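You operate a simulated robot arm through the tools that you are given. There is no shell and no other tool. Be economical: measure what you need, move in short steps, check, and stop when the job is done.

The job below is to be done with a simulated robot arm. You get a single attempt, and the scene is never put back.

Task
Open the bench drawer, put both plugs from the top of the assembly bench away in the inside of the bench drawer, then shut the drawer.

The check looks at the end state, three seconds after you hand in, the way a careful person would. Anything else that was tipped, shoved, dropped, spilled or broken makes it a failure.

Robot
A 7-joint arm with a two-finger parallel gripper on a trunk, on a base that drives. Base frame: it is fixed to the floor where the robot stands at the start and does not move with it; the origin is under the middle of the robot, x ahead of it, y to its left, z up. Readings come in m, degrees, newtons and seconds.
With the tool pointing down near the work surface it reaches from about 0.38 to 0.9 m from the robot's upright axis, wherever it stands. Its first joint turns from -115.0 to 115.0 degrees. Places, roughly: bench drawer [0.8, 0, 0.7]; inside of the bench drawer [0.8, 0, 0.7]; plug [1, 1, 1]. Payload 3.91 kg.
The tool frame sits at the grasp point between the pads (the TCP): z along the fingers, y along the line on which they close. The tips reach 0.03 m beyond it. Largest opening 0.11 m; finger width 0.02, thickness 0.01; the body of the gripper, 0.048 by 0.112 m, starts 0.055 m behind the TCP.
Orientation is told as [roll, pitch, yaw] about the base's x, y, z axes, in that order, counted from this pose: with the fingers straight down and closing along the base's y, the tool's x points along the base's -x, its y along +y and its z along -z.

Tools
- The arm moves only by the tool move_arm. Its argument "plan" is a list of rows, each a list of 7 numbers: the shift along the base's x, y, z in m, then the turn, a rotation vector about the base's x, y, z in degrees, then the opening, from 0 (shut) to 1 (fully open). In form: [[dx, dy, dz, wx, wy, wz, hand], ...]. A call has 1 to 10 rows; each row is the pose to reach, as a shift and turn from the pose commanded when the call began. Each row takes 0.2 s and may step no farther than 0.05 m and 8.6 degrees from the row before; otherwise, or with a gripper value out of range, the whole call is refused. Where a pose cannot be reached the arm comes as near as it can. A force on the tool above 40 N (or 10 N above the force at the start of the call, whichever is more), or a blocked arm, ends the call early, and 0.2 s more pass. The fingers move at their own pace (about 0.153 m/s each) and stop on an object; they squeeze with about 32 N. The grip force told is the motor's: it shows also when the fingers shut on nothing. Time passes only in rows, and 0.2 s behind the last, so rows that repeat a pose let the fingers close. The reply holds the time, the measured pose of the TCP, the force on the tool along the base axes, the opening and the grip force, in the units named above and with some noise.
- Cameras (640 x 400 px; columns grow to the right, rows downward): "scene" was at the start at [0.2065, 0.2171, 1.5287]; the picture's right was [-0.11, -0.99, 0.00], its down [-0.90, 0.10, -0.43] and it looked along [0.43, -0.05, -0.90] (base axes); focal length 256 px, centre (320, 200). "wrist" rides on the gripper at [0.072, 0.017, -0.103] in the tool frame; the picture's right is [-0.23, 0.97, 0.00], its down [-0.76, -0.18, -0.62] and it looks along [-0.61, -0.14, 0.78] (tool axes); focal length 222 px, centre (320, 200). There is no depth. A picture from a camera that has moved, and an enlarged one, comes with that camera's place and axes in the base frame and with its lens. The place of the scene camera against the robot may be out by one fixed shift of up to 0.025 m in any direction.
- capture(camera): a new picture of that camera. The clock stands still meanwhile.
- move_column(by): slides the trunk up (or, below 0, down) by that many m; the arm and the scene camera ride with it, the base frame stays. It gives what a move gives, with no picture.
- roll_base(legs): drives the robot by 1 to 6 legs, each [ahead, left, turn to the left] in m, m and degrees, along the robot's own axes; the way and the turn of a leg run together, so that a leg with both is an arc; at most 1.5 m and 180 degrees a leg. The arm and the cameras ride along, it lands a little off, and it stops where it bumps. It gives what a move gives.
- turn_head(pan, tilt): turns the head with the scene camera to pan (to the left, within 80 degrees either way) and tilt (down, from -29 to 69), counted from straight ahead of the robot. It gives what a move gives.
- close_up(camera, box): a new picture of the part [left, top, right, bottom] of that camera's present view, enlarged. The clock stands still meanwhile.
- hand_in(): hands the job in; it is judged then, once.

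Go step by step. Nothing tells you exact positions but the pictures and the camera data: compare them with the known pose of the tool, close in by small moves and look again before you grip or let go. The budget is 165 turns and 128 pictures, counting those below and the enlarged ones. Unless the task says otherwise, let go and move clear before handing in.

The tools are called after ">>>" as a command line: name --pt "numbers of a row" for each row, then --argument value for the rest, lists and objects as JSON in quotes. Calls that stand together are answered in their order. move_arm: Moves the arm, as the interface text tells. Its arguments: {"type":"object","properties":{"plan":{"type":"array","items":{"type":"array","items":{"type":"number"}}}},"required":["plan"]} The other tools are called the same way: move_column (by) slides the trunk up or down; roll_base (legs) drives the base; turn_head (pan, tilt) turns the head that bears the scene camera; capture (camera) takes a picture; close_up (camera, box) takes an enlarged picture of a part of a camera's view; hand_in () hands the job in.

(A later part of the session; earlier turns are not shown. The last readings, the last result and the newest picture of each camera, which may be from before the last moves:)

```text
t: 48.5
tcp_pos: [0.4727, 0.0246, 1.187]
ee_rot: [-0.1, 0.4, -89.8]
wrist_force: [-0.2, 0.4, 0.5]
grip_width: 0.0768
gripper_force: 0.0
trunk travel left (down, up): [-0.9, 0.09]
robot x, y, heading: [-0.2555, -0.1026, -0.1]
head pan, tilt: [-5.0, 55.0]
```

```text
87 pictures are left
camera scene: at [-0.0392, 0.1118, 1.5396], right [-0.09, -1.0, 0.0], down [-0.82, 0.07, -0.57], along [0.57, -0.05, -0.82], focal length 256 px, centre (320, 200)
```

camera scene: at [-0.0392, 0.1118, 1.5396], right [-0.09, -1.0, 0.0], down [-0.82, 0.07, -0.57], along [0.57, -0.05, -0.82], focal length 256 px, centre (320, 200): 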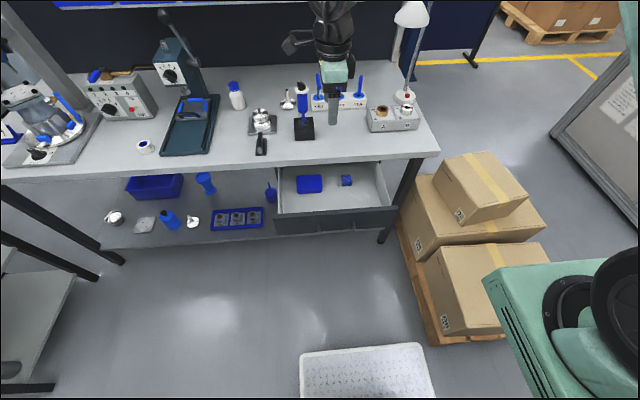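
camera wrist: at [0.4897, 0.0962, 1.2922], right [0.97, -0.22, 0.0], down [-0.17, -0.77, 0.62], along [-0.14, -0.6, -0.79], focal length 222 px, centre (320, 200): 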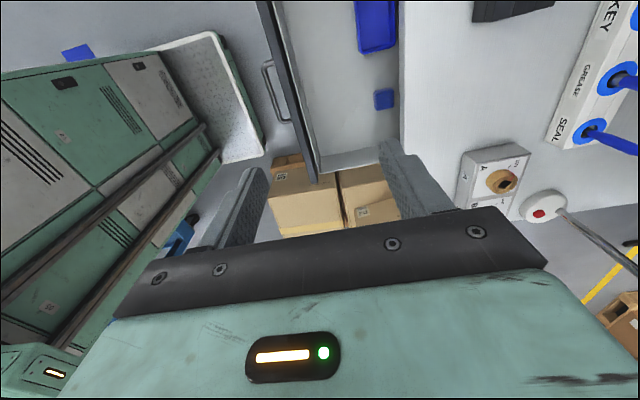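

The scene view is clear now. I enlarge the drawer interior and the box A/B.

>>> close_up --camera "scene" --box '[260, 140, 420, 240]'

>>> close_up --camera "scene" --box '[240, 70, 440, 160]'

>>> close_up --camera "wrist" --box '[440, 80, 600, 230]'

```text
4.00 times, centred on (340, 190) of scene
camera zoom: at [-0.0392, 0.1118, 1.5396], right [-0.09, -1.0, 0.0], down [-0.82, 0.07, -0.57], along [0.57, -0.05, -0.82], focal length 1023 px, centre (240, 240)
```

zoom: 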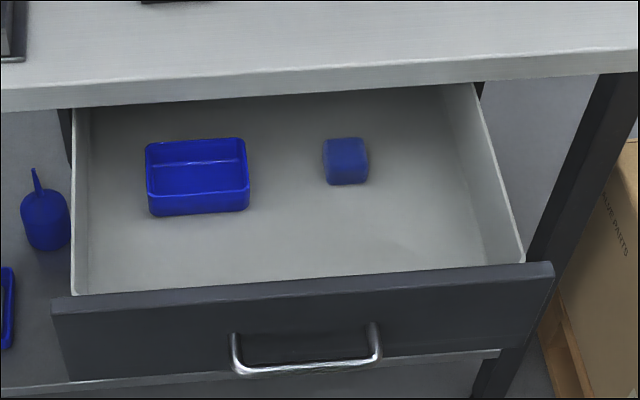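

```text
3.20 times, centred on (340, 115) of scene
camera zoom: at [-0.0392, 0.1118, 1.5396], right [-0.09, -1.0, 0.0], down [-0.82, 0.07, -0.57], along [0.57, -0.05, -0.82], focal length 818 px, centre (256, 472)
```

zoom: 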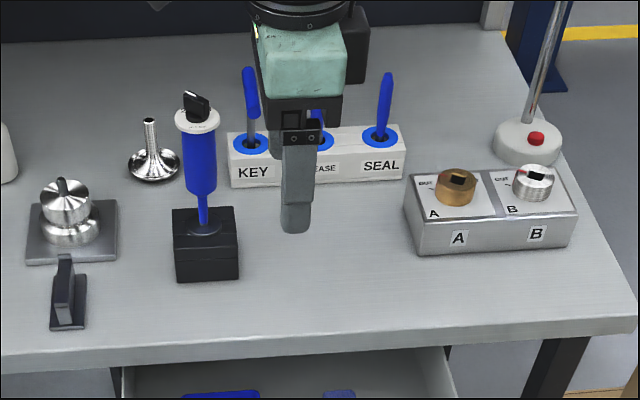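

```text
2.67 times, centred on (520, 155) of wrist
camera zoom: at [0.4897, 0.0962, 1.2922], right [0.97, -0.22, 0.0], down [-0.17, -0.77, 0.62], along [-0.14, -0.6, -0.79], focal length 592 px, centre (-213, 320)
```

zoom: 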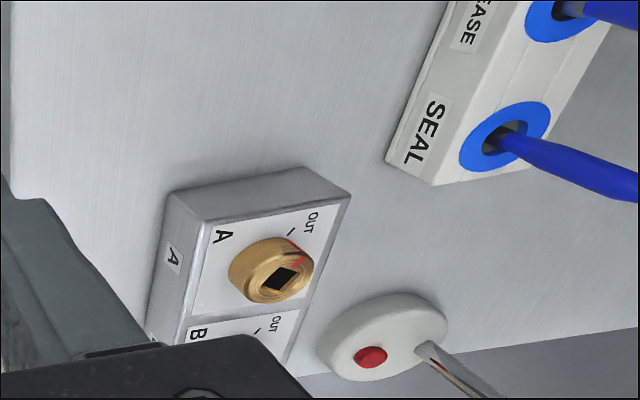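

Drawer interior holds a blue tray and blue block, with free floor toward the front. Box A top ≈ (0.775,-0.205). I drive ahead so that both plugs and drawer are within reach.

>>> roll_base --legs '[[0.2, 0, 0]]'

>>> move_arm --pt "0 -0.03 0 0 0 0 0.7" --pt "0 -0.06 0 0 0 0 0.7" --pt "0.0 -0.08 0 0 0 0 0.7" --pt "0.0 -0.08 -0.04 0 0 0 0.7"

>>> capture --camera "wrist"

>>> capture --camera "scene"

```text
t: 50.1
tcp_pos: [0.6733, 0.0228, 1.1866]
ee_rot: [0.1, 0.4, -89.9]
wrist_force: [-0.7, 0.8, -0.1]
grip_width: 0.0769
gripper_force: 0.2
trunk travel left (down, up): [-0.9, 0.09]
robot x, y, heading: [-0.0561, -0.1028, -0.0]
head pan, tilt: [-5.0, 55.0]
```

```text
t: 51.1
tcp_pos: [0.6717, -0.0557, 1.1475]
ee_rot: [0.0, 0.4, -89.9]
wrist_force: [-0.5, -0.1, -0.3]
grip_width: 0.077
gripper_force: 0.0
trunk travel left (down, up): [-0.9, 0.09]
robot x, y, heading: [-0.0571, -0.108, -0.2]
head pan, tilt: [-5.0, 55.0]
```

```text
83 pictures are left
camera wrist: at [0.6889, 0.0154, 1.253], right [0.97, -0.23, 0.0], down [-0.18, -0.77, 0.62], along [-0.14, -0.6, -0.79], focal length 222 px, centre (320, 200)
```

wrist: 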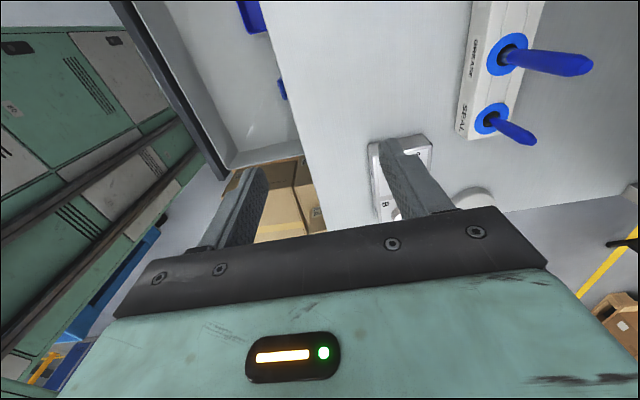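

```text
82 pictures are left
camera scene: at [0.1609, 0.1113, 1.5397], right [-0.09, -1.0, 0.0], down [-0.82, 0.07, -0.57], along [0.57, -0.05, -0.82], focal length 256 px, centre (320, 200)
```

scene: 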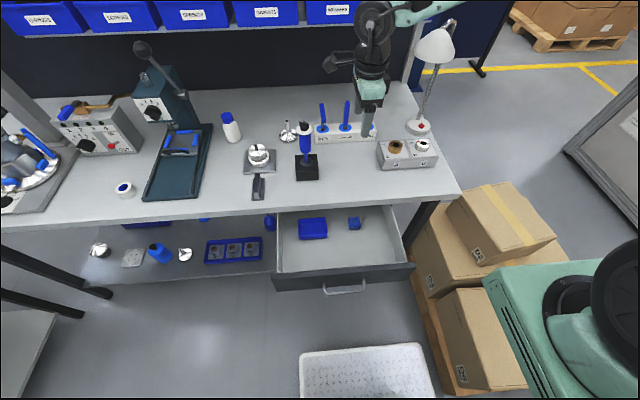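

The desk-lamp head hangs above box A/B (≈(0.80,-0.235), rim z≈1.21), so I'll have to reach in with a tilted tool. I enlarge the box to read the plug marks.

>>> close_up --camera "scene" --box '[370, 125, 450, 175]'

>>> close_up --camera "scene" --box '[310, 0, 470, 140]'

```text
8.00 times, centred on (410, 150) of scene
camera zoom: at [0.1609, 0.1113, 1.5397], right [-0.09, -1.0, 0.0], down [-0.82, 0.07, -0.57], along [0.57, -0.05, -0.82], focal length 2046 px, centre (-400, 600)
```

zoom: 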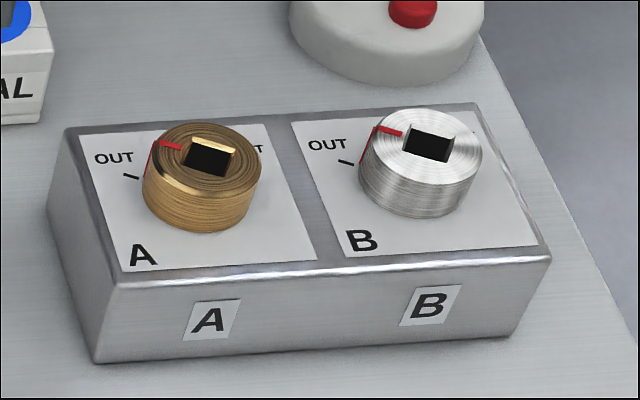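

```text
2.86 times, centred on (390, 70) of scene
camera zoom: at [0.1609, 0.1113, 1.5397], right [-0.09, -1.0, 0.0], down [-0.82, 0.07, -0.57], along [0.57, -0.05, -0.82], focal length 731 px, centre (120, 571)
```

zoom: 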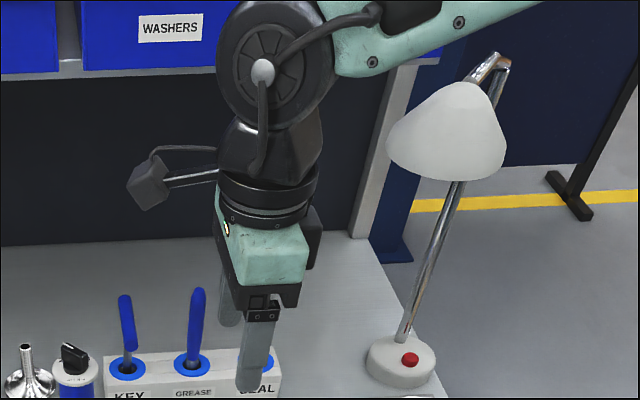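

The red pointers line up with the OUT ticks, so both plugs should lift straight out. The arm must come from the robot side under the lamp, so I retract, then tilt the tool 42° forward and check that the arm can do it.

>>> move_arm --pt "-0.05 0 0 0 0 0 0.7" --pt "-0.1 0 0 0 0 0 0.7" --pt "-0.14 0 0 0 -8.5 0 0.7" --pt "-0.14 0 0 0 -17 0 0.7" --pt "-0.14 0 0 0 -25.5 0 0.7" --pt "-0.14 0 0 0 -34 0 0.7" --pt "-0.14 0 0 0 -42 0 0.7"

>>> turn_head --pan -35 --tilt 35

>>> capture --camera "scene"

```text
t: 52.8
tcp_pos: [0.5325, -0.0573, 1.1464]
ee_rot: [42.1, 0.3, -89.8]
wrist_force: [-1.1, 0.2, -0.6]
grip_width: 0.0768
gripper_force: 0.1
trunk travel left (down, up): [-0.9, 0.09]
robot x, y, heading: [-0.0608, -0.1044, -0.1]
head pan, tilt: [-5.0, 55.0]
```

```text
t: 53.7
tcp_pos: [0.5327, -0.0578, 1.1462]
ee_rot: [41.9, 0.2, -89.7]
wrist_force: [0.3, 0.0, 0.0]
grip_width: 0.0768
gripper_force: 0.0
trunk travel left (down, up): [-0.9, 0.09]
robot x, y, heading: [-0.0545, -0.1047, -0.1]
head pan, tilt: [-35.0, 35.0]
```

```text
79 pictures are left
camera scene: at [0.1616, 0.0672, 1.5677], right [-0.57, -0.82, 0.0], down [-0.47, 0.33, -0.82], along [0.67, -0.47, -0.57], focal length 256 px, centre (320, 200)
```

scene: 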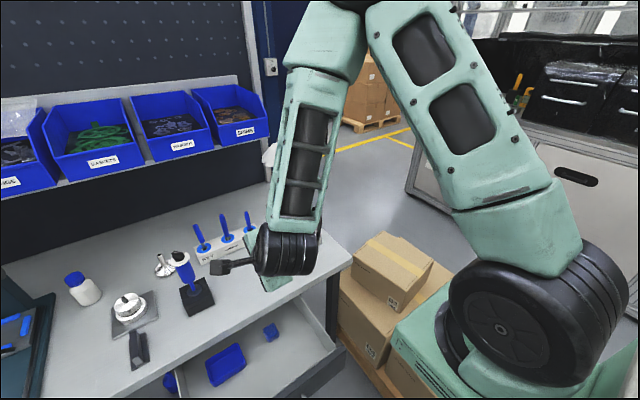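

The forearm comes from above near the robot, clear of the lamp. I roll the gripper 90° about its own axis so that it closes horizontally.

>>> move_arm --pt "0 0 0 5.69 0 -6.32 0.7" --pt "0 0 0 11.37 0 -12.63 0.7" --pt "0 0 0 17.06 0 -18.95 0.7" --pt "0 0 0 22.75 0 -25.26 0.7" --pt "0 0 0 28.4 0 -31.6 0.7" --pt "0 0 0 34.1 0 -37.9 0.7" --pt "0 0 0 39.8 0 -44.2 0.7" --pt "0 0 0 45.5 0 -50.5 0.7" --pt "0 0 0 51.2 0 -56.8 0.7" --pt "0 0 0 56.9 0 -63.2 0.7"

```text
t: 55.9
tcp_pos: [0.5328, -0.0562, 1.1474]
ee_rot: [4.6, 42.2, -173.4]
wrist_force: [-0.6, -0.5, -0.8]
grip_width: 0.077
gripper_force: 0.0
trunk travel left (down, up): [-0.9, 0.09]
robot x, y, heading: [-0.058, -0.1048, 0.4]
head pan, tilt: [-35.0, 35.0]
```

That worked. I finish the roll and look through the wrist camera, which is now on top.

>>> move_arm --pt "0 -0.04 -0.02 3.35 0 -3.7 0.7" --pt "0.03 -0.08 -0.03 3.35 0 -3.7 0.7" --pt "0.06 -0.11 -0.04 3.35 0 -3.7 0.7" --pt "0.09 -0.145 -0.05 3.35 0 -3.7 0.7"

>>> capture --camera "wrist"

>>> capture --camera "scene"

```text
refused: row 2 steps farther than a row can; nothing moved
```

```text
78 pictures are left
camera wrist: at [0.5177, -0.0673, 1.2737], right [-0.1, -0.99, -0.1], down [-0.99, 0.11, -0.06], along [0.07, 0.09, -0.99], focal length 222 px, centre (320, 200)
```

wrist: 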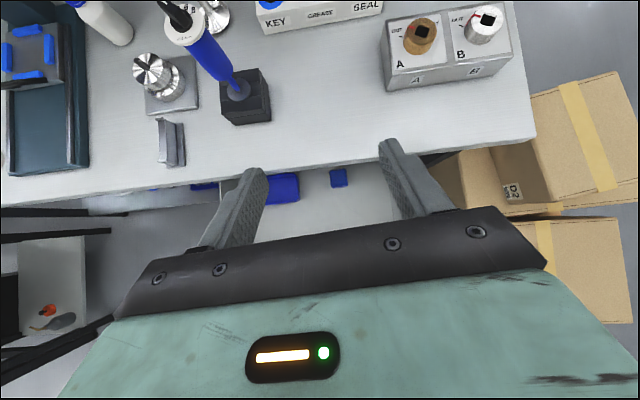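

```text
77 pictures are left
camera scene: at [0.1615, 0.0672, 1.5678], right [-0.57, -0.82, 0.0], down [-0.47, 0.33, -0.82], along [0.67, -0.47, -0.57], focal length 256 px, centre (320, 200)
```

scene: 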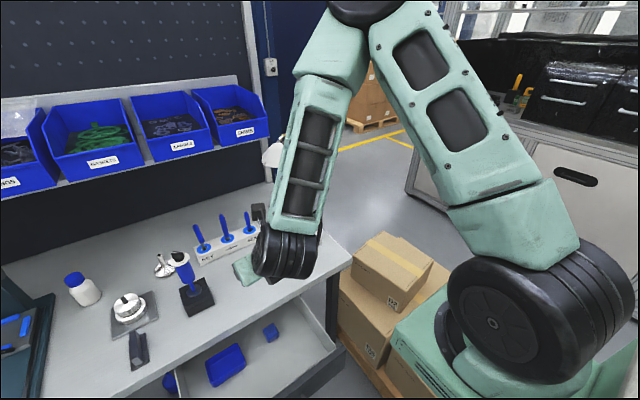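

Now the wrist camera looks straight down on the box: A ≈ (0.772,-0.216), B ≈ (0.774,-0.308). I go lower first, then approach A from the front, staying under the lamp.

>>> move_arm --pt "0 -0.03 -0.03 1.7 0 -1.8 0.75" --pt "0 -0.06 -0.06 3.35 0 -3.7 0.75" --pt "0.01 -0.09 -0.095 3.35 0 -3.7 0.75" --pt "0.03 -0.12 -0.125 3.35 0 -3.7 0.75" --pt "0.05 -0.145 -0.145 3.35 0 -3.7 0.75" --pt "0.09 -0.158 -0.15 3.35 0 -3.7 0.75" --pt "0.13 -0.158 -0.15 3.35 0 -3.7 0.75"

>>> capture --camera "wrist"

>>> capture --camera "scene"

```text
t: 57.5
tcp_pos: [0.6646, -0.2158, 0.9948]
ee_rot: [0.0, 42.4, -180.0]
wrist_force: [-0.1, -0.4, 0.3]
grip_width: 0.0827
gripper_force: 0.1
out of reach, approached as far as the arm can: row 1, 2
trunk travel left (down, up): [-0.9, 0.09]
robot x, y, heading: [-0.0563, -0.1055, 0.1]
head pan, tilt: [-35.0, 35.0]
```

```text
76 pictures are left
camera wrist: at [0.6474, -0.2321, 1.1219], right [-0.17, -0.97, -0.15], down [-0.98, 0.18, -0.05], along [0.08, 0.14, -0.99], focal length 222 px, centre (320, 200)
```

wrist: 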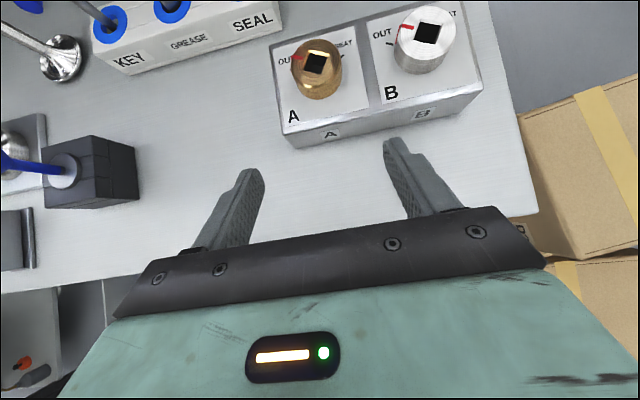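

```text
75 pictures are left
camera scene: at [0.1613, 0.067, 1.5678], right [-0.57, -0.82, 0.0], down [-0.47, 0.33, -0.82], along [0.67, -0.47, -0.57], focal length 256 px, centre (320, 200)
```

scene: 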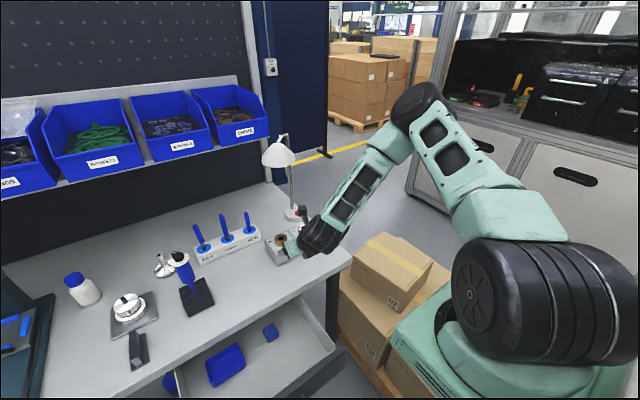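

Triangulating both views: A top ≈ (0.783,-0.222,0.927), B ≈ (0.783,-0.316,0.927). I move over A with the fingers straddling it, still slightly high, and check.

>>> move_arm --pt "0.03 -0.003 -0.005 0 0 0 0.65" --pt "0.065 -0.006 -0.015 0 0 0 0.65" --pt "0.095 -0.006 -0.025 0 0 0 0.65"

>>> capture --camera "wrist"

>>> close_up --camera "scene" --box '[230, 120, 390, 280]'

```text
t: 58.3
tcp_pos: [0.7594, -0.221, 0.9718]
ee_rot: [0.0, 42.4, -179.9]
wrist_force: [-0.4, -0.1, 0.1]
grip_width: 0.0716
gripper_force: 0.0
trunk travel left (down, up): [-0.9, 0.09]
robot x, y, heading: [-0.0541, -0.1071, -0.1]
head pan, tilt: [-35.0, 35.0]
```

```text
74 pictures are left
camera wrist: at [0.7431, -0.2375, 1.0985], right [-0.17, -0.97, -0.15], down [-0.98, 0.18, -0.05], along [0.08, 0.14, -0.99], focal length 222 px, centre (320, 200)
```

wrist: 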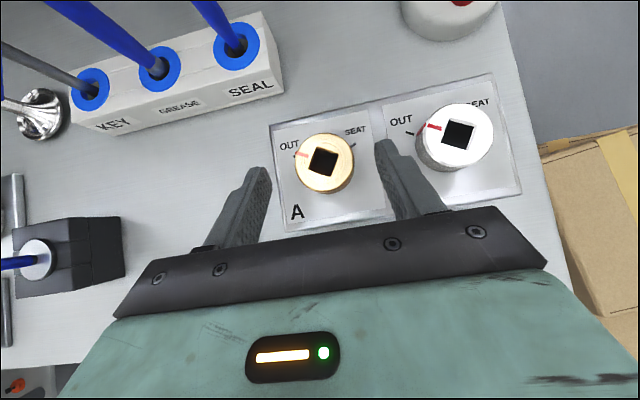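

```text
2.50 times, centred on (310, 200) of scene
camera zoom: at [0.1612, 0.067, 1.5679], right [-0.57, -0.82, 0.0], down [-0.47, 0.33, -0.82], along [0.67, -0.47, -0.57], focal length 639 px, centre (345, 200)
```

zoom: 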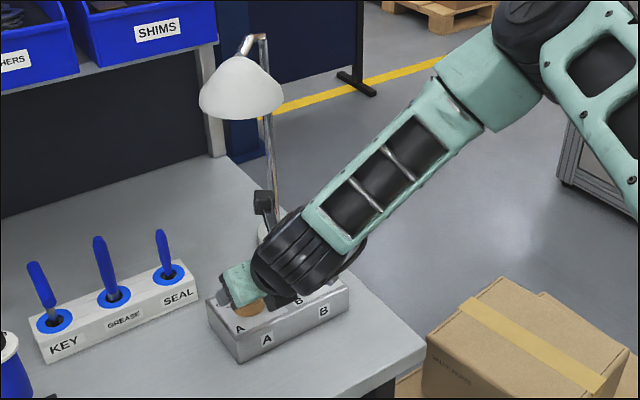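

The fingers straddle plug A well and its red line faces OUT. I descend gently to the grip height.

>>> move_arm --pt "0.004 -0.001 -0.015 0 0 0 0.65" --pt "0.008 -0.001 -0.027 0 0 0 0.65" --pt "0.01 -0.001 -0.033 0 0 0 0.65"

>>> capture --camera "wrist"

```text
t: 59.1
tcp_pos: [0.7677, -0.2211, 0.9393]
ee_rot: [0.0, 42.3, -180.0]
wrist_force: [-5.8, 0.3, 6.0]
grip_width: 0.0716
gripper_force: 0.0
trunk travel left (down, up): [-0.9, 0.09]
robot x, y, heading: [-0.0563, -0.1047, -0.1]
head pan, tilt: [-35.0, 35.0]
```

```text
72 pictures are left
camera wrist: at [0.7514, -0.2377, 1.0655], right [-0.17, -0.97, -0.15], down [-0.98, 0.18, -0.05], along [0.08, 0.14, -0.99], focal length 222 px, centre (320, 200)
```

wrist: 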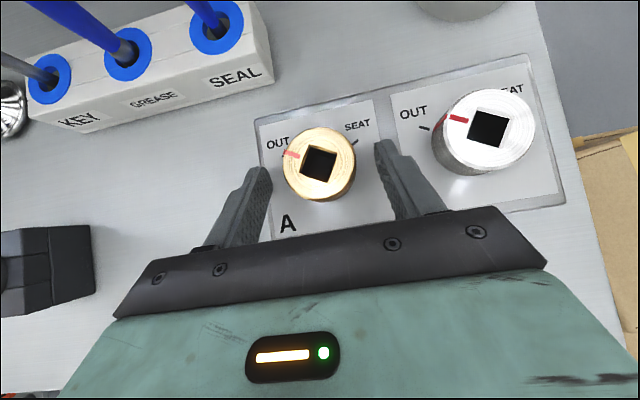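

The tips just touch the box top. I rise 2 mm and close on A.

>>> move_arm --pt "0 0 0.003 0 0 0 0.5" --pt "0 0 0.003 0 0 0 0.4" --pt "0 0 0.003 0 0 0 0.3" --pt "0 0 0.003 0 0 0 0.3"

>>> capture --camera "wrist"

```text
t: 60.1
tcp_pos: [0.7679, -0.222, 0.9415]
ee_rot: [0.1, 42.4, -179.9]
wrist_force: [0.2, 0.4, -5.9]
grip_width: 0.0454
gripper_force: 45.0
trunk travel left (down, up): [-0.9, 0.09]
robot x, y, heading: [-0.0567, -0.1033, -0.1]
head pan, tilt: [-35.0, 35.0]
```

```text
71 pictures are left
camera wrist: at [0.7516, -0.2383, 1.0678], right [-0.17, -0.97, -0.15], down [-0.98, 0.18, -0.05], along [0.08, 0.14, -0.99], focal length 222 px, centre (320, 200)
```

wrist: 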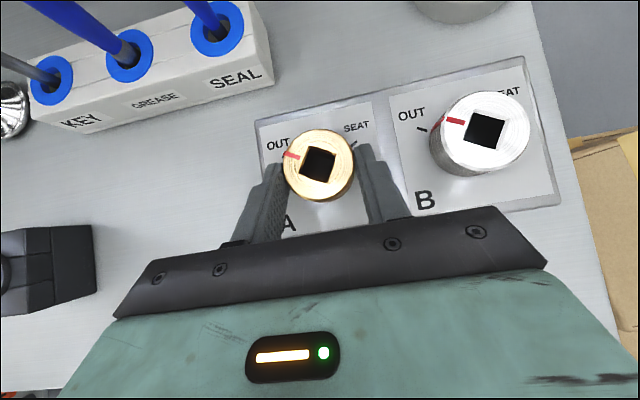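

The grip holds at 45 mm. I lift straight up slowly and watch the force.

>>> move_arm --pt "0 0 0.008 0 0 0 0.3" --pt "0 0 0.016 0 0 0 0.3" --pt "0 0 0.024 0 0 0 0.3"

>>> capture --camera "wrist"

```text
t: 60.9
tcp_pos: [0.7681, -0.2197, 0.9715]
ee_rot: [0.2, 43.0, -179.8]
wrist_force: [0.2, -0.5, 1.6]
grip_width: 0.0331
gripper_force: 0.9
trunk travel left (down, up): [-0.9, 0.09]
robot x, y, heading: [-0.057, -0.1081, -0.1]
head pan, tilt: [-35.0, 35.0]
```

```text
70 pictures are left
camera wrist: at [0.7517, -0.2369, 1.0983], right [-0.16, -0.97, -0.15], down [-0.98, 0.18, -0.06], along [0.09, 0.14, -0.99], focal length 222 px, centre (320, 200)
```

wrist: 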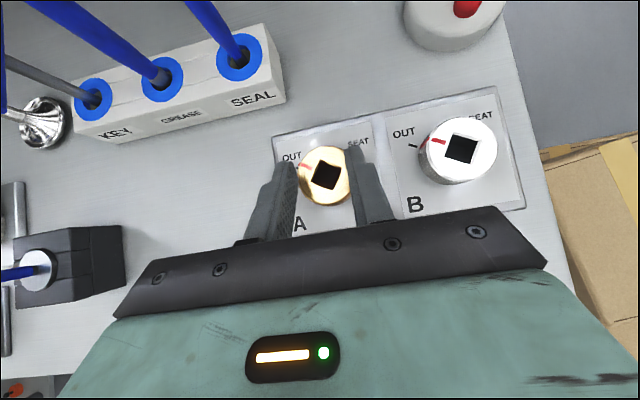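

The fingers slipped off and the plug stayed. I check the marks close up to see whether it still needs turning.

>>> move_arm --pt "-0.03 0 0.005 0 0 0 0.65" --pt "-0.05 0 0.01 0 0 0 0.65"

>>> close_up --camera "wrist" --box '[250, 20, 410, 120]'

>>> close_up --camera "wrist" --box '[360, 10, 520, 110]'

```text
t: 61.5
tcp_pos: [0.7177, -0.2204, 0.9765]
ee_rot: [-0.1, 42.4, -179.9]
wrist_force: [0.8, 0.5, 0.4]
grip_width: 0.0715
gripper_force: 0.0
trunk travel left (down, up): [-0.9, 0.09]
robot x, y, heading: [-0.0594, -0.1047, -0.0]
head pan, tilt: [-35.0, 35.0]
```

```text
4.00 times, centred on (330, 70) of wrist
camera zoom: at [0.7023, -0.2378, 1.1029], right [-0.17, -0.97, -0.15], down [-0.98, 0.18, -0.05], along [0.08, 0.14, -0.99], focal length 888 px, centre (280, 720)
```

zoom: 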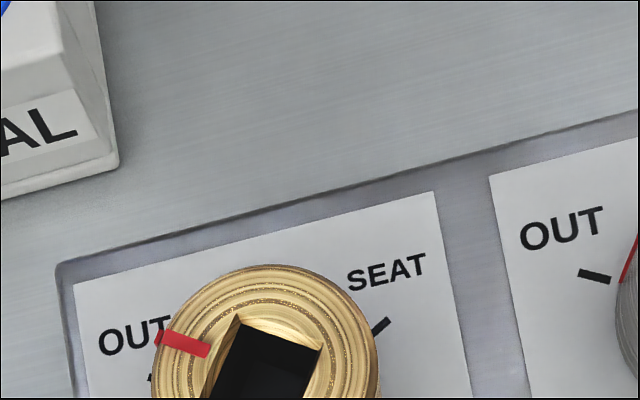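

```text
4.00 times, centred on (440, 60) of wrist
camera zoom: at [0.7023, -0.2378, 1.1029], right [-0.17, -0.97, -0.15], down [-0.98, 0.18, -0.05], along [0.08, 0.14, -0.99], focal length 888 px, centre (-160, 760)
```

zoom: 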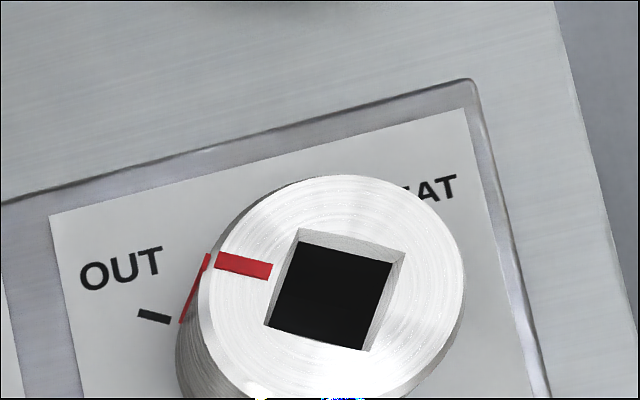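

B's red line meets its OUT tick; I want the same view of A before trying again.

>>> move_arm --pt "0.0 0.04 0.01 0 0 0 0.65" --pt "0.02 0.06 0.01 0 0 0 0.65"

>>> close_up --camera "wrist" --box '[340, 40, 500, 140]'

```text
t: 62.1
tcp_pos: [0.7361, -0.162, 0.9851]
ee_rot: [0.0, 42.4, 180.0]
wrist_force: [-0.6, -0.6, -0.4]
grip_width: 0.0715
gripper_force: 0.0
trunk travel left (down, up): [-0.9, 0.09]
robot x, y, heading: [-0.0567, -0.1071, 0.1]
head pan, tilt: [-35.0, 35.0]
```

```text
4.00 times, centred on (420, 90) of wrist
camera zoom: at [0.7202, -0.1788, 1.1133], right [-0.17, -0.97, -0.15], down [-0.98, 0.18, -0.05], along [0.08, 0.14, -0.99], focal length 888 px, centre (-80, 640)
```

zoom: 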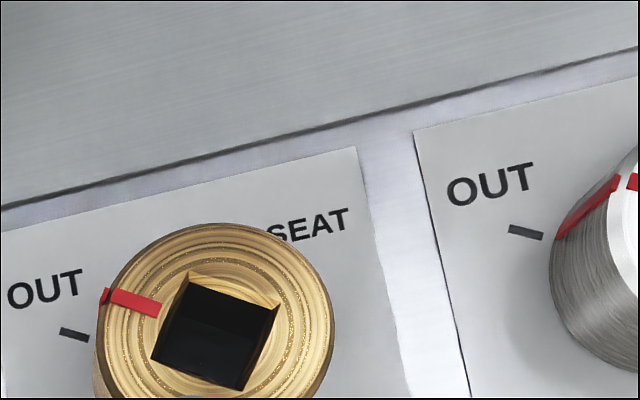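

A's red line also points at its OUT tick. I grip it again and lift in tiny steps, watching forces.

>>> move_arm --pt "0.0 -0.03 0.0 0 0 0 0.65" --pt "0.0 -0.06 0.0 0 0 0 0.65" --pt "0.035 -0.06 -0.03 0 0 0 0.65" --pt "0.036 -0.06 -0.045 0 0 0 0.65" --pt "0.036 -0.06 -0.045 0 0 0 0.35" --pt "0.036 -0.06 -0.045 0 0 0 0.2" --pt "0.036 -0.06 -0.045 0 0 0 0.2"

>>> move_arm --pt "0 0 0.003 0 0 0 0.2" --pt "0 0 0.005 0 0 0 0.2"

>>> capture --camera "wrist"

```text
t: 63.7
tcp_pos: [0.7742, -0.2214, 0.9401]
ee_rot: [0.0, 42.3, -179.8]
wrist_force: [5.0, 8.1, -5.3]
grip_width: 0.0453
gripper_force: 45.1
trunk travel left (down, up): [-0.9, 0.09]
robot x, y, heading: [-0.0539, -0.1083, 0.1]
head pan, tilt: [-35.0, 35.0]
```

```text
t: 64.3
tcp_pos: [0.7745, -0.2202, 0.9402]
ee_rot: [-0.1, 42.0, -179.9]
wrist_force: [11.9, 9.2, -35.2]
grip_width: 0.0451
gripper_force: 44.8
trunk travel left (down, up): [-0.9, 0.09]
robot x, y, heading: [-0.0592, -0.1071, -0.3]
head pan, tilt: [-35.0, 35.0]
```

```text
66 pictures are left
camera wrist: at [0.7588, -0.2383, 1.0674], right [-0.17, -0.97, -0.15], down [-0.98, 0.18, -0.05], along [0.07, 0.14, -0.99], focal length 222 px, centre (320, 200)
```

wrist: 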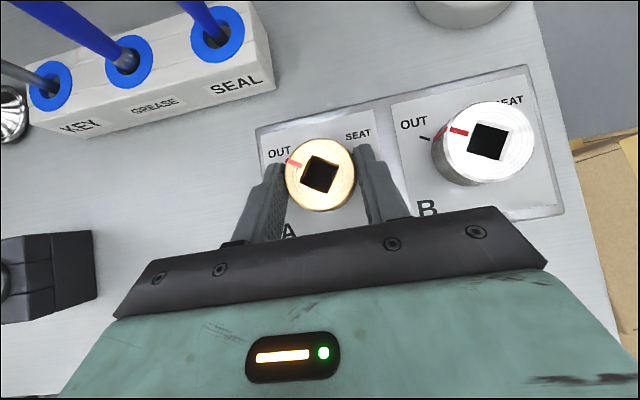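

Plug A does not budge at 35 N, so A/B look like built-in key sockets (OUT/SEAT), not plugs. I release it undisturbed and look again for the real plugs.

>>> move_arm --pt "0 0 -0.003 0 0 0 0.3" --pt "0 0 0 0 0 0 0.65" --pt "0 0 0 0 0 0 0.65" --pt "-0.01 0 0.03 0 0 0 0.65" --pt "-0.05 0 0.045 0 0 0 0.65" --pt "-0.09 0.0 0.05 0 0 0 0.65" --pt "-0.13 0.0 0.06 0 0 0 0.65" --pt "-0.17 0.0 0.07 0 0 0 0.65"

>>> turn_head --pan 25 --tilt 35

>>> capture --camera "scene"

>>> close_up --camera "wrist" --box '[240, 0, 440, 125]'

```text
t: 66.1
tcp_pos: [0.6022, -0.2208, 1.0147]
ee_rot: [-0.1, 42.4, -179.8]
wrist_force: [0.1, 0.3, -1.4]
grip_width: 0.0714
gripper_force: 0.0
trunk travel left (down, up): [-0.9, 0.09]
robot x, y, heading: [-0.0556, -0.1048, 0.1]
head pan, tilt: [-35.0, 35.0]
```

```text
t: 67.4
tcp_pos: [0.6037, -0.2202, 1.0142]
ee_rot: [0.0, 42.4, -179.9]
wrist_force: [-0.1, 0.0, -0.1]
grip_width: 0.0718
gripper_force: 0.0
trunk travel left (down, up): [-0.9, 0.09]
robot x, y, heading: [-0.0568, -0.1041, -0.3]
head pan, tilt: [25.0, 35.0]
```

```text
65 pictures are left
camera scene: at [0.1693, 0.1547, 1.5678], right [0.42, -0.91, 0.0], down [-0.52, -0.24, -0.82], along [0.74, 0.34, -0.57], focal length 256 px, centre (320, 200)
```

scene: 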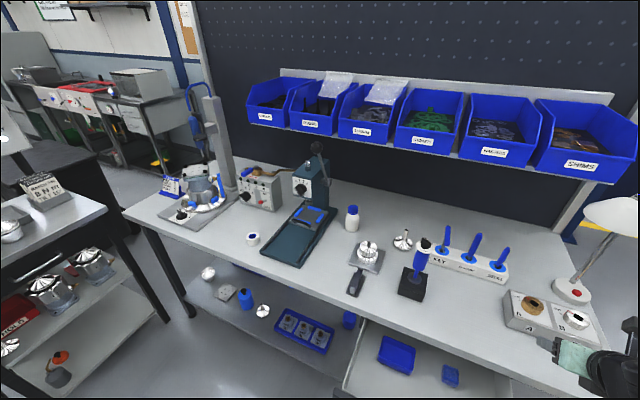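

```text
3.20 times, centred on (340, 62) of wrist
camera zoom: at [0.5872, -0.2377, 1.1406], right [-0.17, -0.97, -0.15], down [-0.98, 0.18, -0.05], along [0.08, 0.14, -0.99], focal length 711 px, centre (256, 640)
```

zoom: 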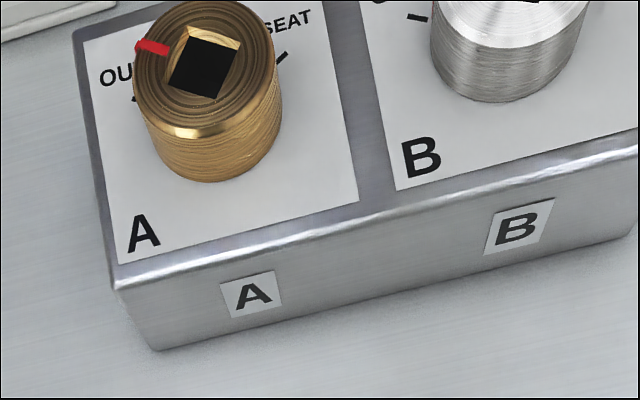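

The whole bench top is now in view; I enlarge each part.

>>> close_up --camera "scene" --box '[330, 200, 450, 300]'

>>> close_up --camera "scene" --box '[220, 140, 370, 270]'

>>> close_up --camera "scene" --box '[140, 150, 290, 250]'

>>> close_up --camera "scene" --box '[190, 255, 350, 355]'

```text
4.00 times, centred on (390, 250) of scene
camera zoom: at [0.1693, 0.1547, 1.5678], right [0.42, -0.91, 0.0], down [-0.52, -0.24, -0.82], along [0.74, 0.34, -0.57], focal length 1023 px, centre (40, 0)
```

zoom: 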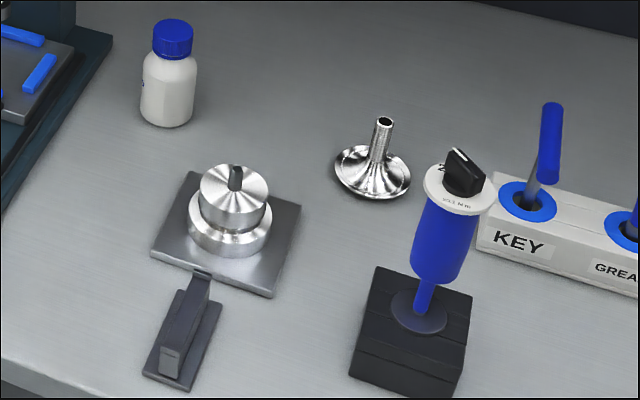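

```text
3.08 times, centred on (295, 205) of scene
camera zoom: at [0.1693, 0.1547, 1.5678], right [0.42, -0.91, 0.0], down [-0.52, -0.24, -0.82], along [0.74, 0.34, -0.57], focal length 787 px, centre (397, 185)
```

zoom: 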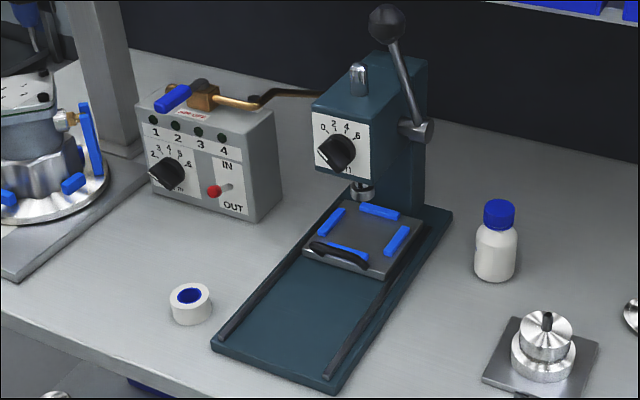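

```text
4.00 times, centred on (215, 200) of scene
camera zoom: at [0.1693, 0.1547, 1.5678], right [0.42, -0.91, 0.0], down [-0.52, -0.24, -0.82], along [0.74, 0.34, -0.57], focal length 1023 px, centre (740, 200)
```

zoom: 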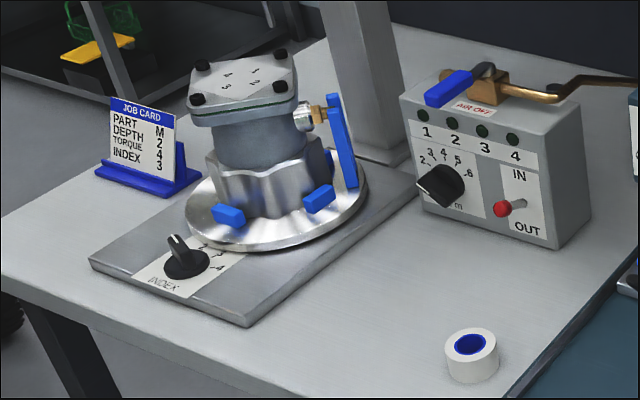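

```text
4.00 times, centred on (270, 305) of scene
camera zoom: at [0.1693, 0.1547, 1.5678], right [0.42, -0.91, 0.0], down [-0.52, -0.24, -0.82], along [0.74, 0.34, -0.57], focal length 1023 px, centre (520, -220)
```

zoom: 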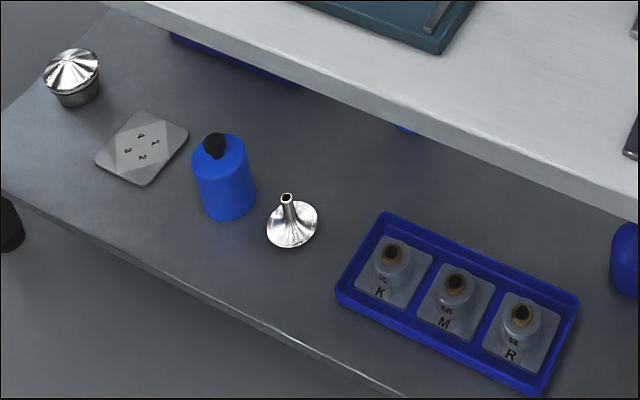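

Besides A/B only single loose items show. Some spots behind the press and air box are still hidden, so I lift and pull the arm back, then drive left to look from there.

>>> roll_base --legs '[[-0.3, 0, 0]]'

>>> move_column --by 0.09

>>> move_arm --pt "0 0 0.05 0 0 0 0.65" --pt "0 0 0.1 0 0 0 0.65" --pt "0 0 0.14 0 0 0 0.65"

>>> roll_base --legs '[[0, 0.75, 0]]'

>>> turn_head --pan 0 --tilt 35

>>> capture --camera "scene"

```text
t: 69.5
tcp_pos: [0.3168, -0.2181, 1.0135]
ee_rot: [0.1, 42.4, -180.0]
wrist_force: [-0.1, -0.2, 0.3]
grip_width: 0.0714
gripper_force: 0.0
trunk travel left (down, up): [-0.9, 0.09]
robot x, y, heading: [-0.3465, -0.1016, 0.1]
head pan, tilt: [25.0, 35.0]
stopped in leg 1: the robot was blocked; the commanded pose is now the measured one
```

```text
t: 70.7
tcp_pos: [0.3169, -0.2179, 1.1037]
ee_rot: [-0.1, 42.3, -180.0]
wrist_force: [0.0, 0.2, -0.4]
grip_width: 0.0715
gripper_force: 0.1
trunk travel left (down, up): [-0.99, 0.0]
robot x, y, heading: [-0.3377, -0.1047, 0.0]
head pan, tilt: [25.0, 35.0]
```

```text
t: 71.5
tcp_pos: [0.3161, -0.2209, 1.2426]
ee_rot: [0.0, 42.3, -179.9]
wrist_force: [-0.2, 0.5, -0.1]
grip_width: 0.0715
gripper_force: 0.1
trunk travel left (down, up): [-0.99, 0.0]
robot x, y, heading: [-0.3419, -0.1019, -0.0]
head pan, tilt: [25.0, 35.0]
```

```text
t: 75.6
tcp_pos: [0.3168, 0.534, 1.2427]
ee_rot: [0.0, 42.2, 180.1]
wrist_force: [0.2, -0.1, -0.7]
grip_width: 0.0714
gripper_force: 0.0
trunk travel left (down, up): [-0.99, 0.0]
robot x, y, heading: [-0.3424, 0.6523, -0.1]
head pan, tilt: [25.0, 35.0]
```

```text
t: 76.5
tcp_pos: [0.3167, 0.5326, 1.2425]
ee_rot: [0.0, 42.2, -180.0]
wrist_force: [0.4, 0.2, 0.5]
grip_width: 0.0717
gripper_force: 0.1
trunk travel left (down, up): [-0.99, 0.0]
robot x, y, heading: [-0.3396, 0.6505, -0.1]
head pan, tilt: [0.0, 35.0]
```

```text
59 pictures are left
camera scene: at [-0.1076, 0.8744, 1.6578], right [0.0, -1.0, 0.0], down [-0.57, 0.0, -0.82], along [0.82, 0.0, -0.57], focal length 256 px, centre (320, 200)
```

scene: 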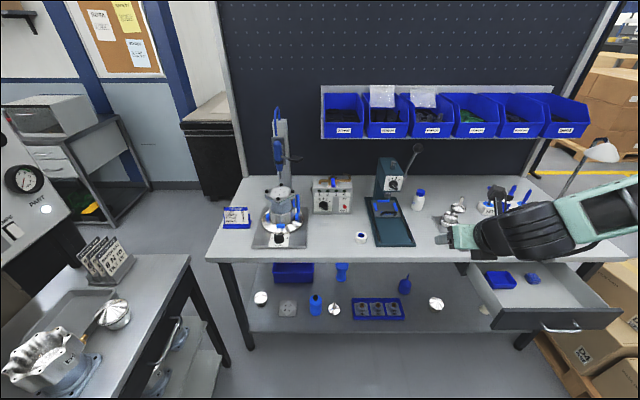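

I bumped something lightly behind me at x≈-0.35; I'll stay ahead of that. I enlarge the left half of the bench.

>>> close_up --camera "scene" --box '[300, 150, 440, 250]'

>>> close_up --camera "scene" --box '[215, 150, 335, 250]'

>>> close_up --camera "scene" --box '[0, 220, 200, 400]'

```text
4.00 times, centred on (370, 200) of scene
camera zoom: at [-0.1076, 0.8744, 1.6578], right [0.0, -1.0, 0.0], down [-0.57, 0.0, -0.82], along [0.82, 0.0, -0.57], focal length 1023 px, centre (120, 200)
```

zoom: 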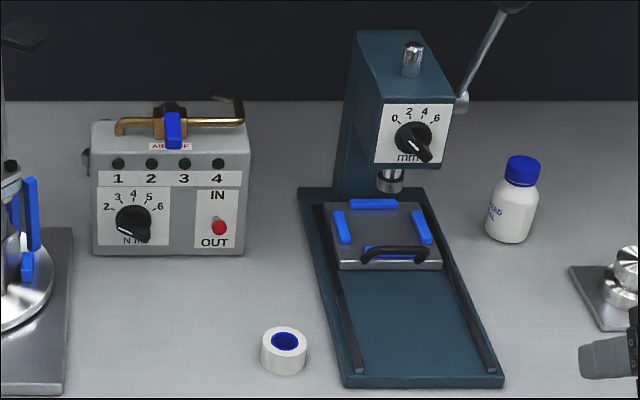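

```text
4.00 times, centred on (275, 200) of scene
camera zoom: at [-0.1076, 0.8744, 1.6578], right [0.0, -1.0, 0.0], down [-0.57, 0.0, -0.82], along [0.82, 0.0, -0.57], focal length 1023 px, centre (500, 200)
```

zoom: 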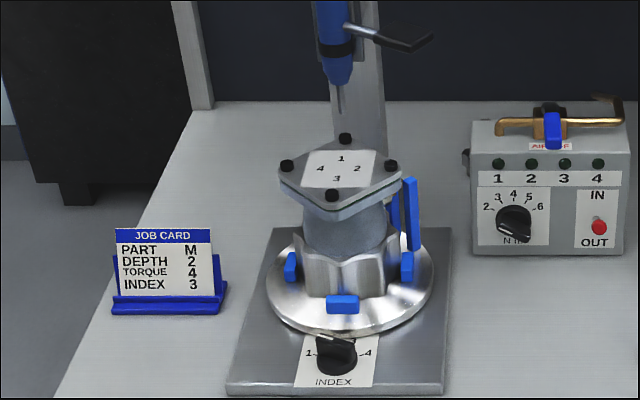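

```text
2.22 times, centred on (100, 310) of scene
camera zoom: at [-0.1076, 0.8744, 1.6578], right [0.0, -1.0, 0.0], down [-0.57, 0.0, -0.82], along [0.82, 0.0, -0.57], focal length 568 px, centre (809, -44)
```

zoom: 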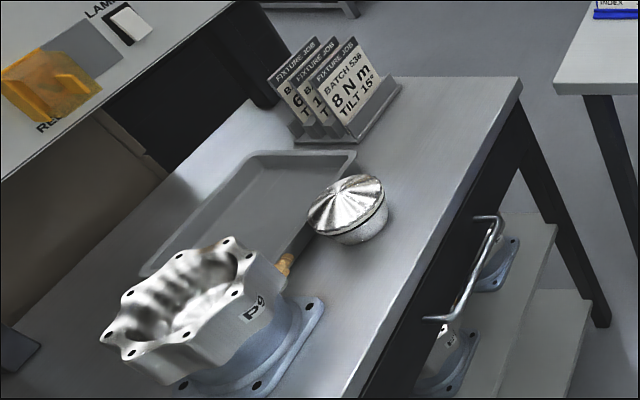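

No other pair exists, but I want one closer look at the fitting on the right side of the pump before returning to A/B; I approach with the raised arm and use the wrist camera.

>>> roll_base --legs '[[0.27, 0.3, 0]]'

>>> capture --camera "wrist"

```text
t: 79.0
tcp_pos: [0.5885, 0.8312, 1.2427]
ee_rot: [0.0, 42.4, 180.0]
wrist_force: [0.3, -0.2, 0.1]
grip_width: 0.0713
gripper_force: 0.0
trunk travel left (down, up): [-0.99, 0.0]
robot x, y, heading: [-0.0695, 0.952, -0.3]
head pan, tilt: [0.0, 35.0]
```

```text
55 pictures are left
camera wrist: at [0.5736, 0.8151, 1.3696], right [-0.17, -0.97, -0.15], down [-0.98, 0.18, -0.05], along [0.08, 0.14, -0.99], focal length 222 px, centre (320, 200)
```

wrist: 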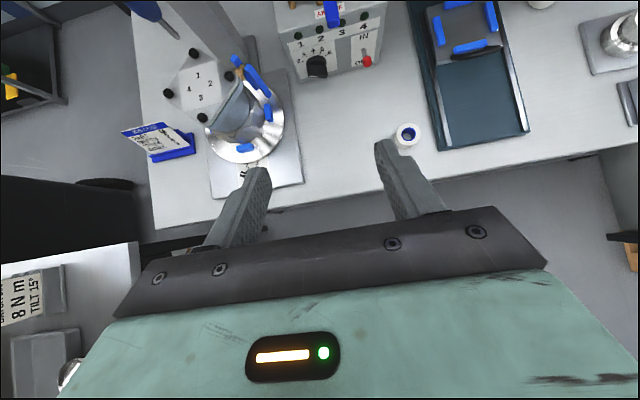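

>>> close_up --camera "wrist" --box '[150, 20, 310, 170]'

>>> close_up --camera "wrist" --box '[370, 100, 450, 160]'

```text
2.67 times, centred on (230, 95) of wrist
camera zoom: at [0.5736, 0.8151, 1.3696], right [-0.17, -0.97, -0.15], down [-0.98, 0.18, -0.05], along [0.08, 0.14, -0.99], focal length 592 px, centre (560, 480)
```

zoom: 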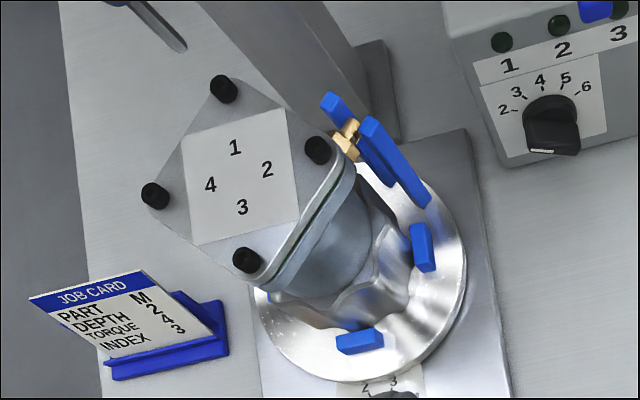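

```text
6.67 times, centred on (410, 130) of wrist
camera zoom: at [0.5736, 0.8151, 1.3696], right [-0.17, -0.97, -0.15], down [-0.98, 0.18, -0.05], along [0.08, 0.14, -0.99], focal length 1481 px, centre (-280, 667)
```

zoom: 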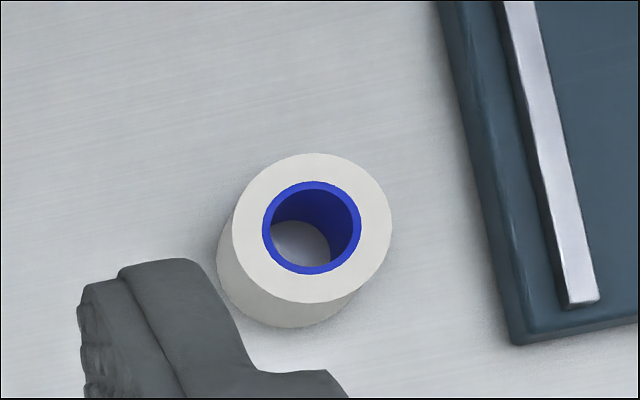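

It is a tape roll and a clamped pump: no plugs there. So the plugs are A and B, and I go back to the box.

>>> roll_base --legs '[[-0.2, 0, 0], [0, -1.055, 0], [0.21, 0, 0]]'

>>> turn_head --pan -20 --tilt 45

>>> capture --camera "wrist"

```text
t: 86.9
tcp_pos: [0.6156, -0.2033, 1.2432]
ee_rot: [0.1, 42.5, -178.5]
wrist_force: [-1.2, -0.1, 0.4]
grip_width: 0.0713
gripper_force: 0.0
trunk travel left (down, up): [-0.99, 0.0]
robot x, y, heading: [-0.045, -0.106, 1.6]
head pan, tilt: [0.0, 35.0]
```

```text
t: 87.7
tcp_pos: [0.6161, -0.2033, 1.243]
ee_rot: [0.0, 42.3, -178.4]
wrist_force: [-0.2, 0.1, 0.4]
grip_width: 0.0715
gripper_force: 0.1
trunk travel left (down, up): [-0.99, 0.0]
robot x, y, heading: [-0.0475, -0.1053, 1.5]
head pan, tilt: [-20.0, 45.0]
```

```text
52 pictures are left
camera wrist: at [0.6001, -0.2206, 1.3695], right [-0.14, -0.98, -0.15], down [-0.99, 0.15, -0.05], along [0.07, 0.14, -0.99], focal length 222 px, centre (320, 200)
```

wrist: 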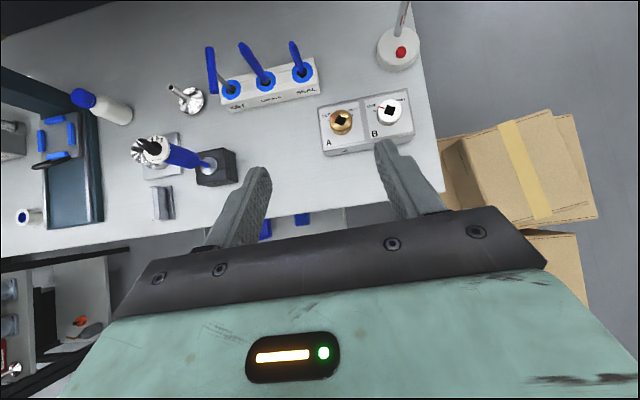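

I lower in front of the box and return to the straddling pose above plug A.

>>> move_column --by -0.09

>>> move_arm --pt "0 -0.005 -0.045 0 0 -1.5 0.65" --pt "0 -0.01 -0.09 0 0 -1.5 0.65" --pt "0 -0.019 -0.135 0 0 -1.5 0.65" --pt "0 -0.019 -0.168 0 0 -1.5 0.65" --pt "0.045 -0.019 -0.173 0 0 -1.5 0.65" --pt "0.09 -0.019 -0.178 0 0 -1.5 0.65" --pt "0.13 -0.019 -0.182 0 0 -1.5 0.65"

>>> capture --camera "wrist"

>>> capture --camera "scene"

```text
t: 89.0
tcp_pos: [0.6168, -0.2033, 1.1533]
ee_rot: [0.1, 42.3, -178.3]
wrist_force: [0.5, -0.5, 0.0]
grip_width: 0.0717
gripper_force: 0.1
trunk travel left (down, up): [-0.9, 0.09]
robot x, y, heading: [-0.0451, -0.1048, 1.3]
head pan, tilt: [-20.0, 45.0]
```

```text
t: 90.6
tcp_pos: [0.7467, -0.2218, 0.9713]
ee_rot: [0.0, 42.3, 180.0]
wrist_force: [0.2, -0.2, 0.7]
grip_width: 0.0713
gripper_force: 0.0
trunk travel left (down, up): [-0.9, 0.09]
robot x, y, heading: [-0.0453, -0.1036, 1.3]
head pan, tilt: [-20.0, 45.0]
```

```text
51 pictures are left
camera wrist: at [0.7317, -0.2385, 1.0978], right [-0.17, -0.97, -0.15], down [-0.98, 0.18, -0.05], along [0.08, 0.14, -0.99], focal length 222 px, centre (320, 200)
```

wrist: 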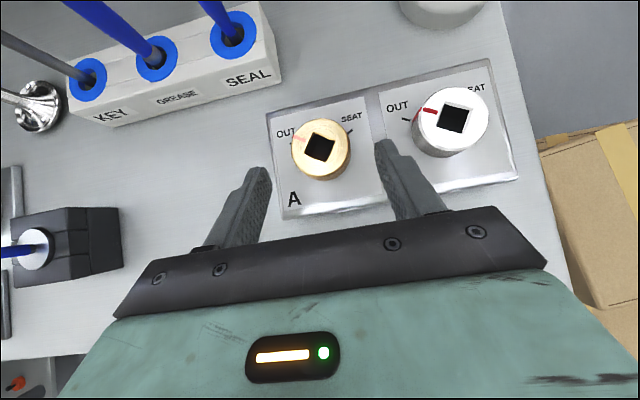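

```text
50 pictures are left
camera scene: at [0.1715, 0.0971, 1.5531], right [-0.32, -0.95, 0.0], down [-0.67, 0.23, -0.71], along [0.67, -0.23, -0.71], focal length 256 px, centre (320, 200)
```

scene: 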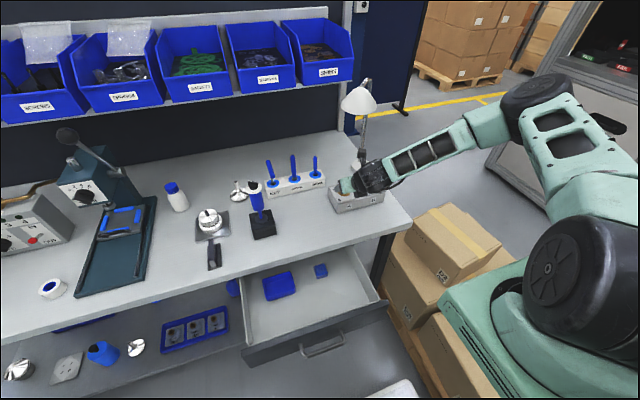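

I descend, grip A again centred, and try a small turn counter-clockwise (away from SEAT) to feel the mechanism.

>>> move_arm --pt "0.012 0 -0.015 0 0 0 0.65" --pt "0.019 0 -0.027 0 0 0 0.65" --pt "0.021 0 -0.03 0 0 0 0.6" --pt "0.021 0 -0.03 0 0 0 0.4" --pt "0.021 0 -0.03 0 0 0 0.2" --pt "0.021 0 -0.03 0 0 0 0.2"

>>> move_arm --pt "0 -0.0012 0 0 0 4 0.2" --pt "0.0002 -0.0024 0 0 0 8 0.2"

>>> close_up --camera "wrist" --box '[240, 90, 400, 190]'

```text
t: 92.0
tcp_pos: [0.7684, -0.2222, 0.9416]
ee_rot: [0.1, 42.2, -180.0]
wrist_force: [2.2, 4.8, -0.4]
grip_width: 0.0451
gripper_force: 45.1
trunk travel left (down, up): [-0.9, 0.09]
robot x, y, heading: [-0.0454, -0.1021, 1.4]
head pan, tilt: [-20.0, 45.0]
```

```text
t: 92.6
tcp_pos: [0.7673, -0.2245, 0.9414]
ee_rot: [0.0, 42.4, -172.1]
wrist_force: [4.8, 8.1, 3.0]
grip_width: 0.0455
gripper_force: 45.0
trunk travel left (down, up): [-0.9, 0.09]
robot x, y, heading: [-0.0437, -0.1069, 1.3]
head pan, tilt: [-20.0, 45.0]
```

```text
4.00 times, centred on (320, 140) of wrist
camera zoom: at [0.7545, -0.2428, 1.0675], right [-0.03, -0.99, -0.15], down [-1.0, 0.04, -0.05], along [0.06, 0.15, -0.99], focal length 888 px, centre (320, 440)
```

zoom: 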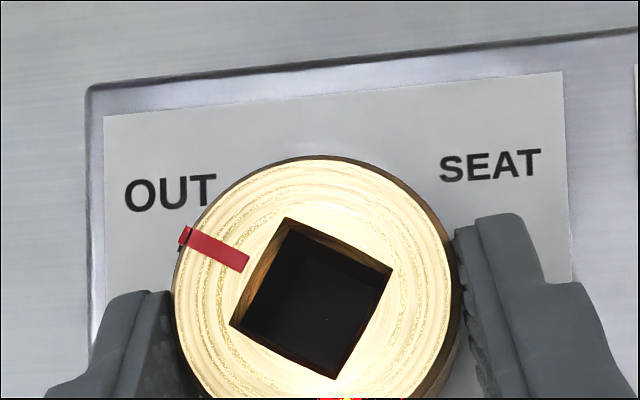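

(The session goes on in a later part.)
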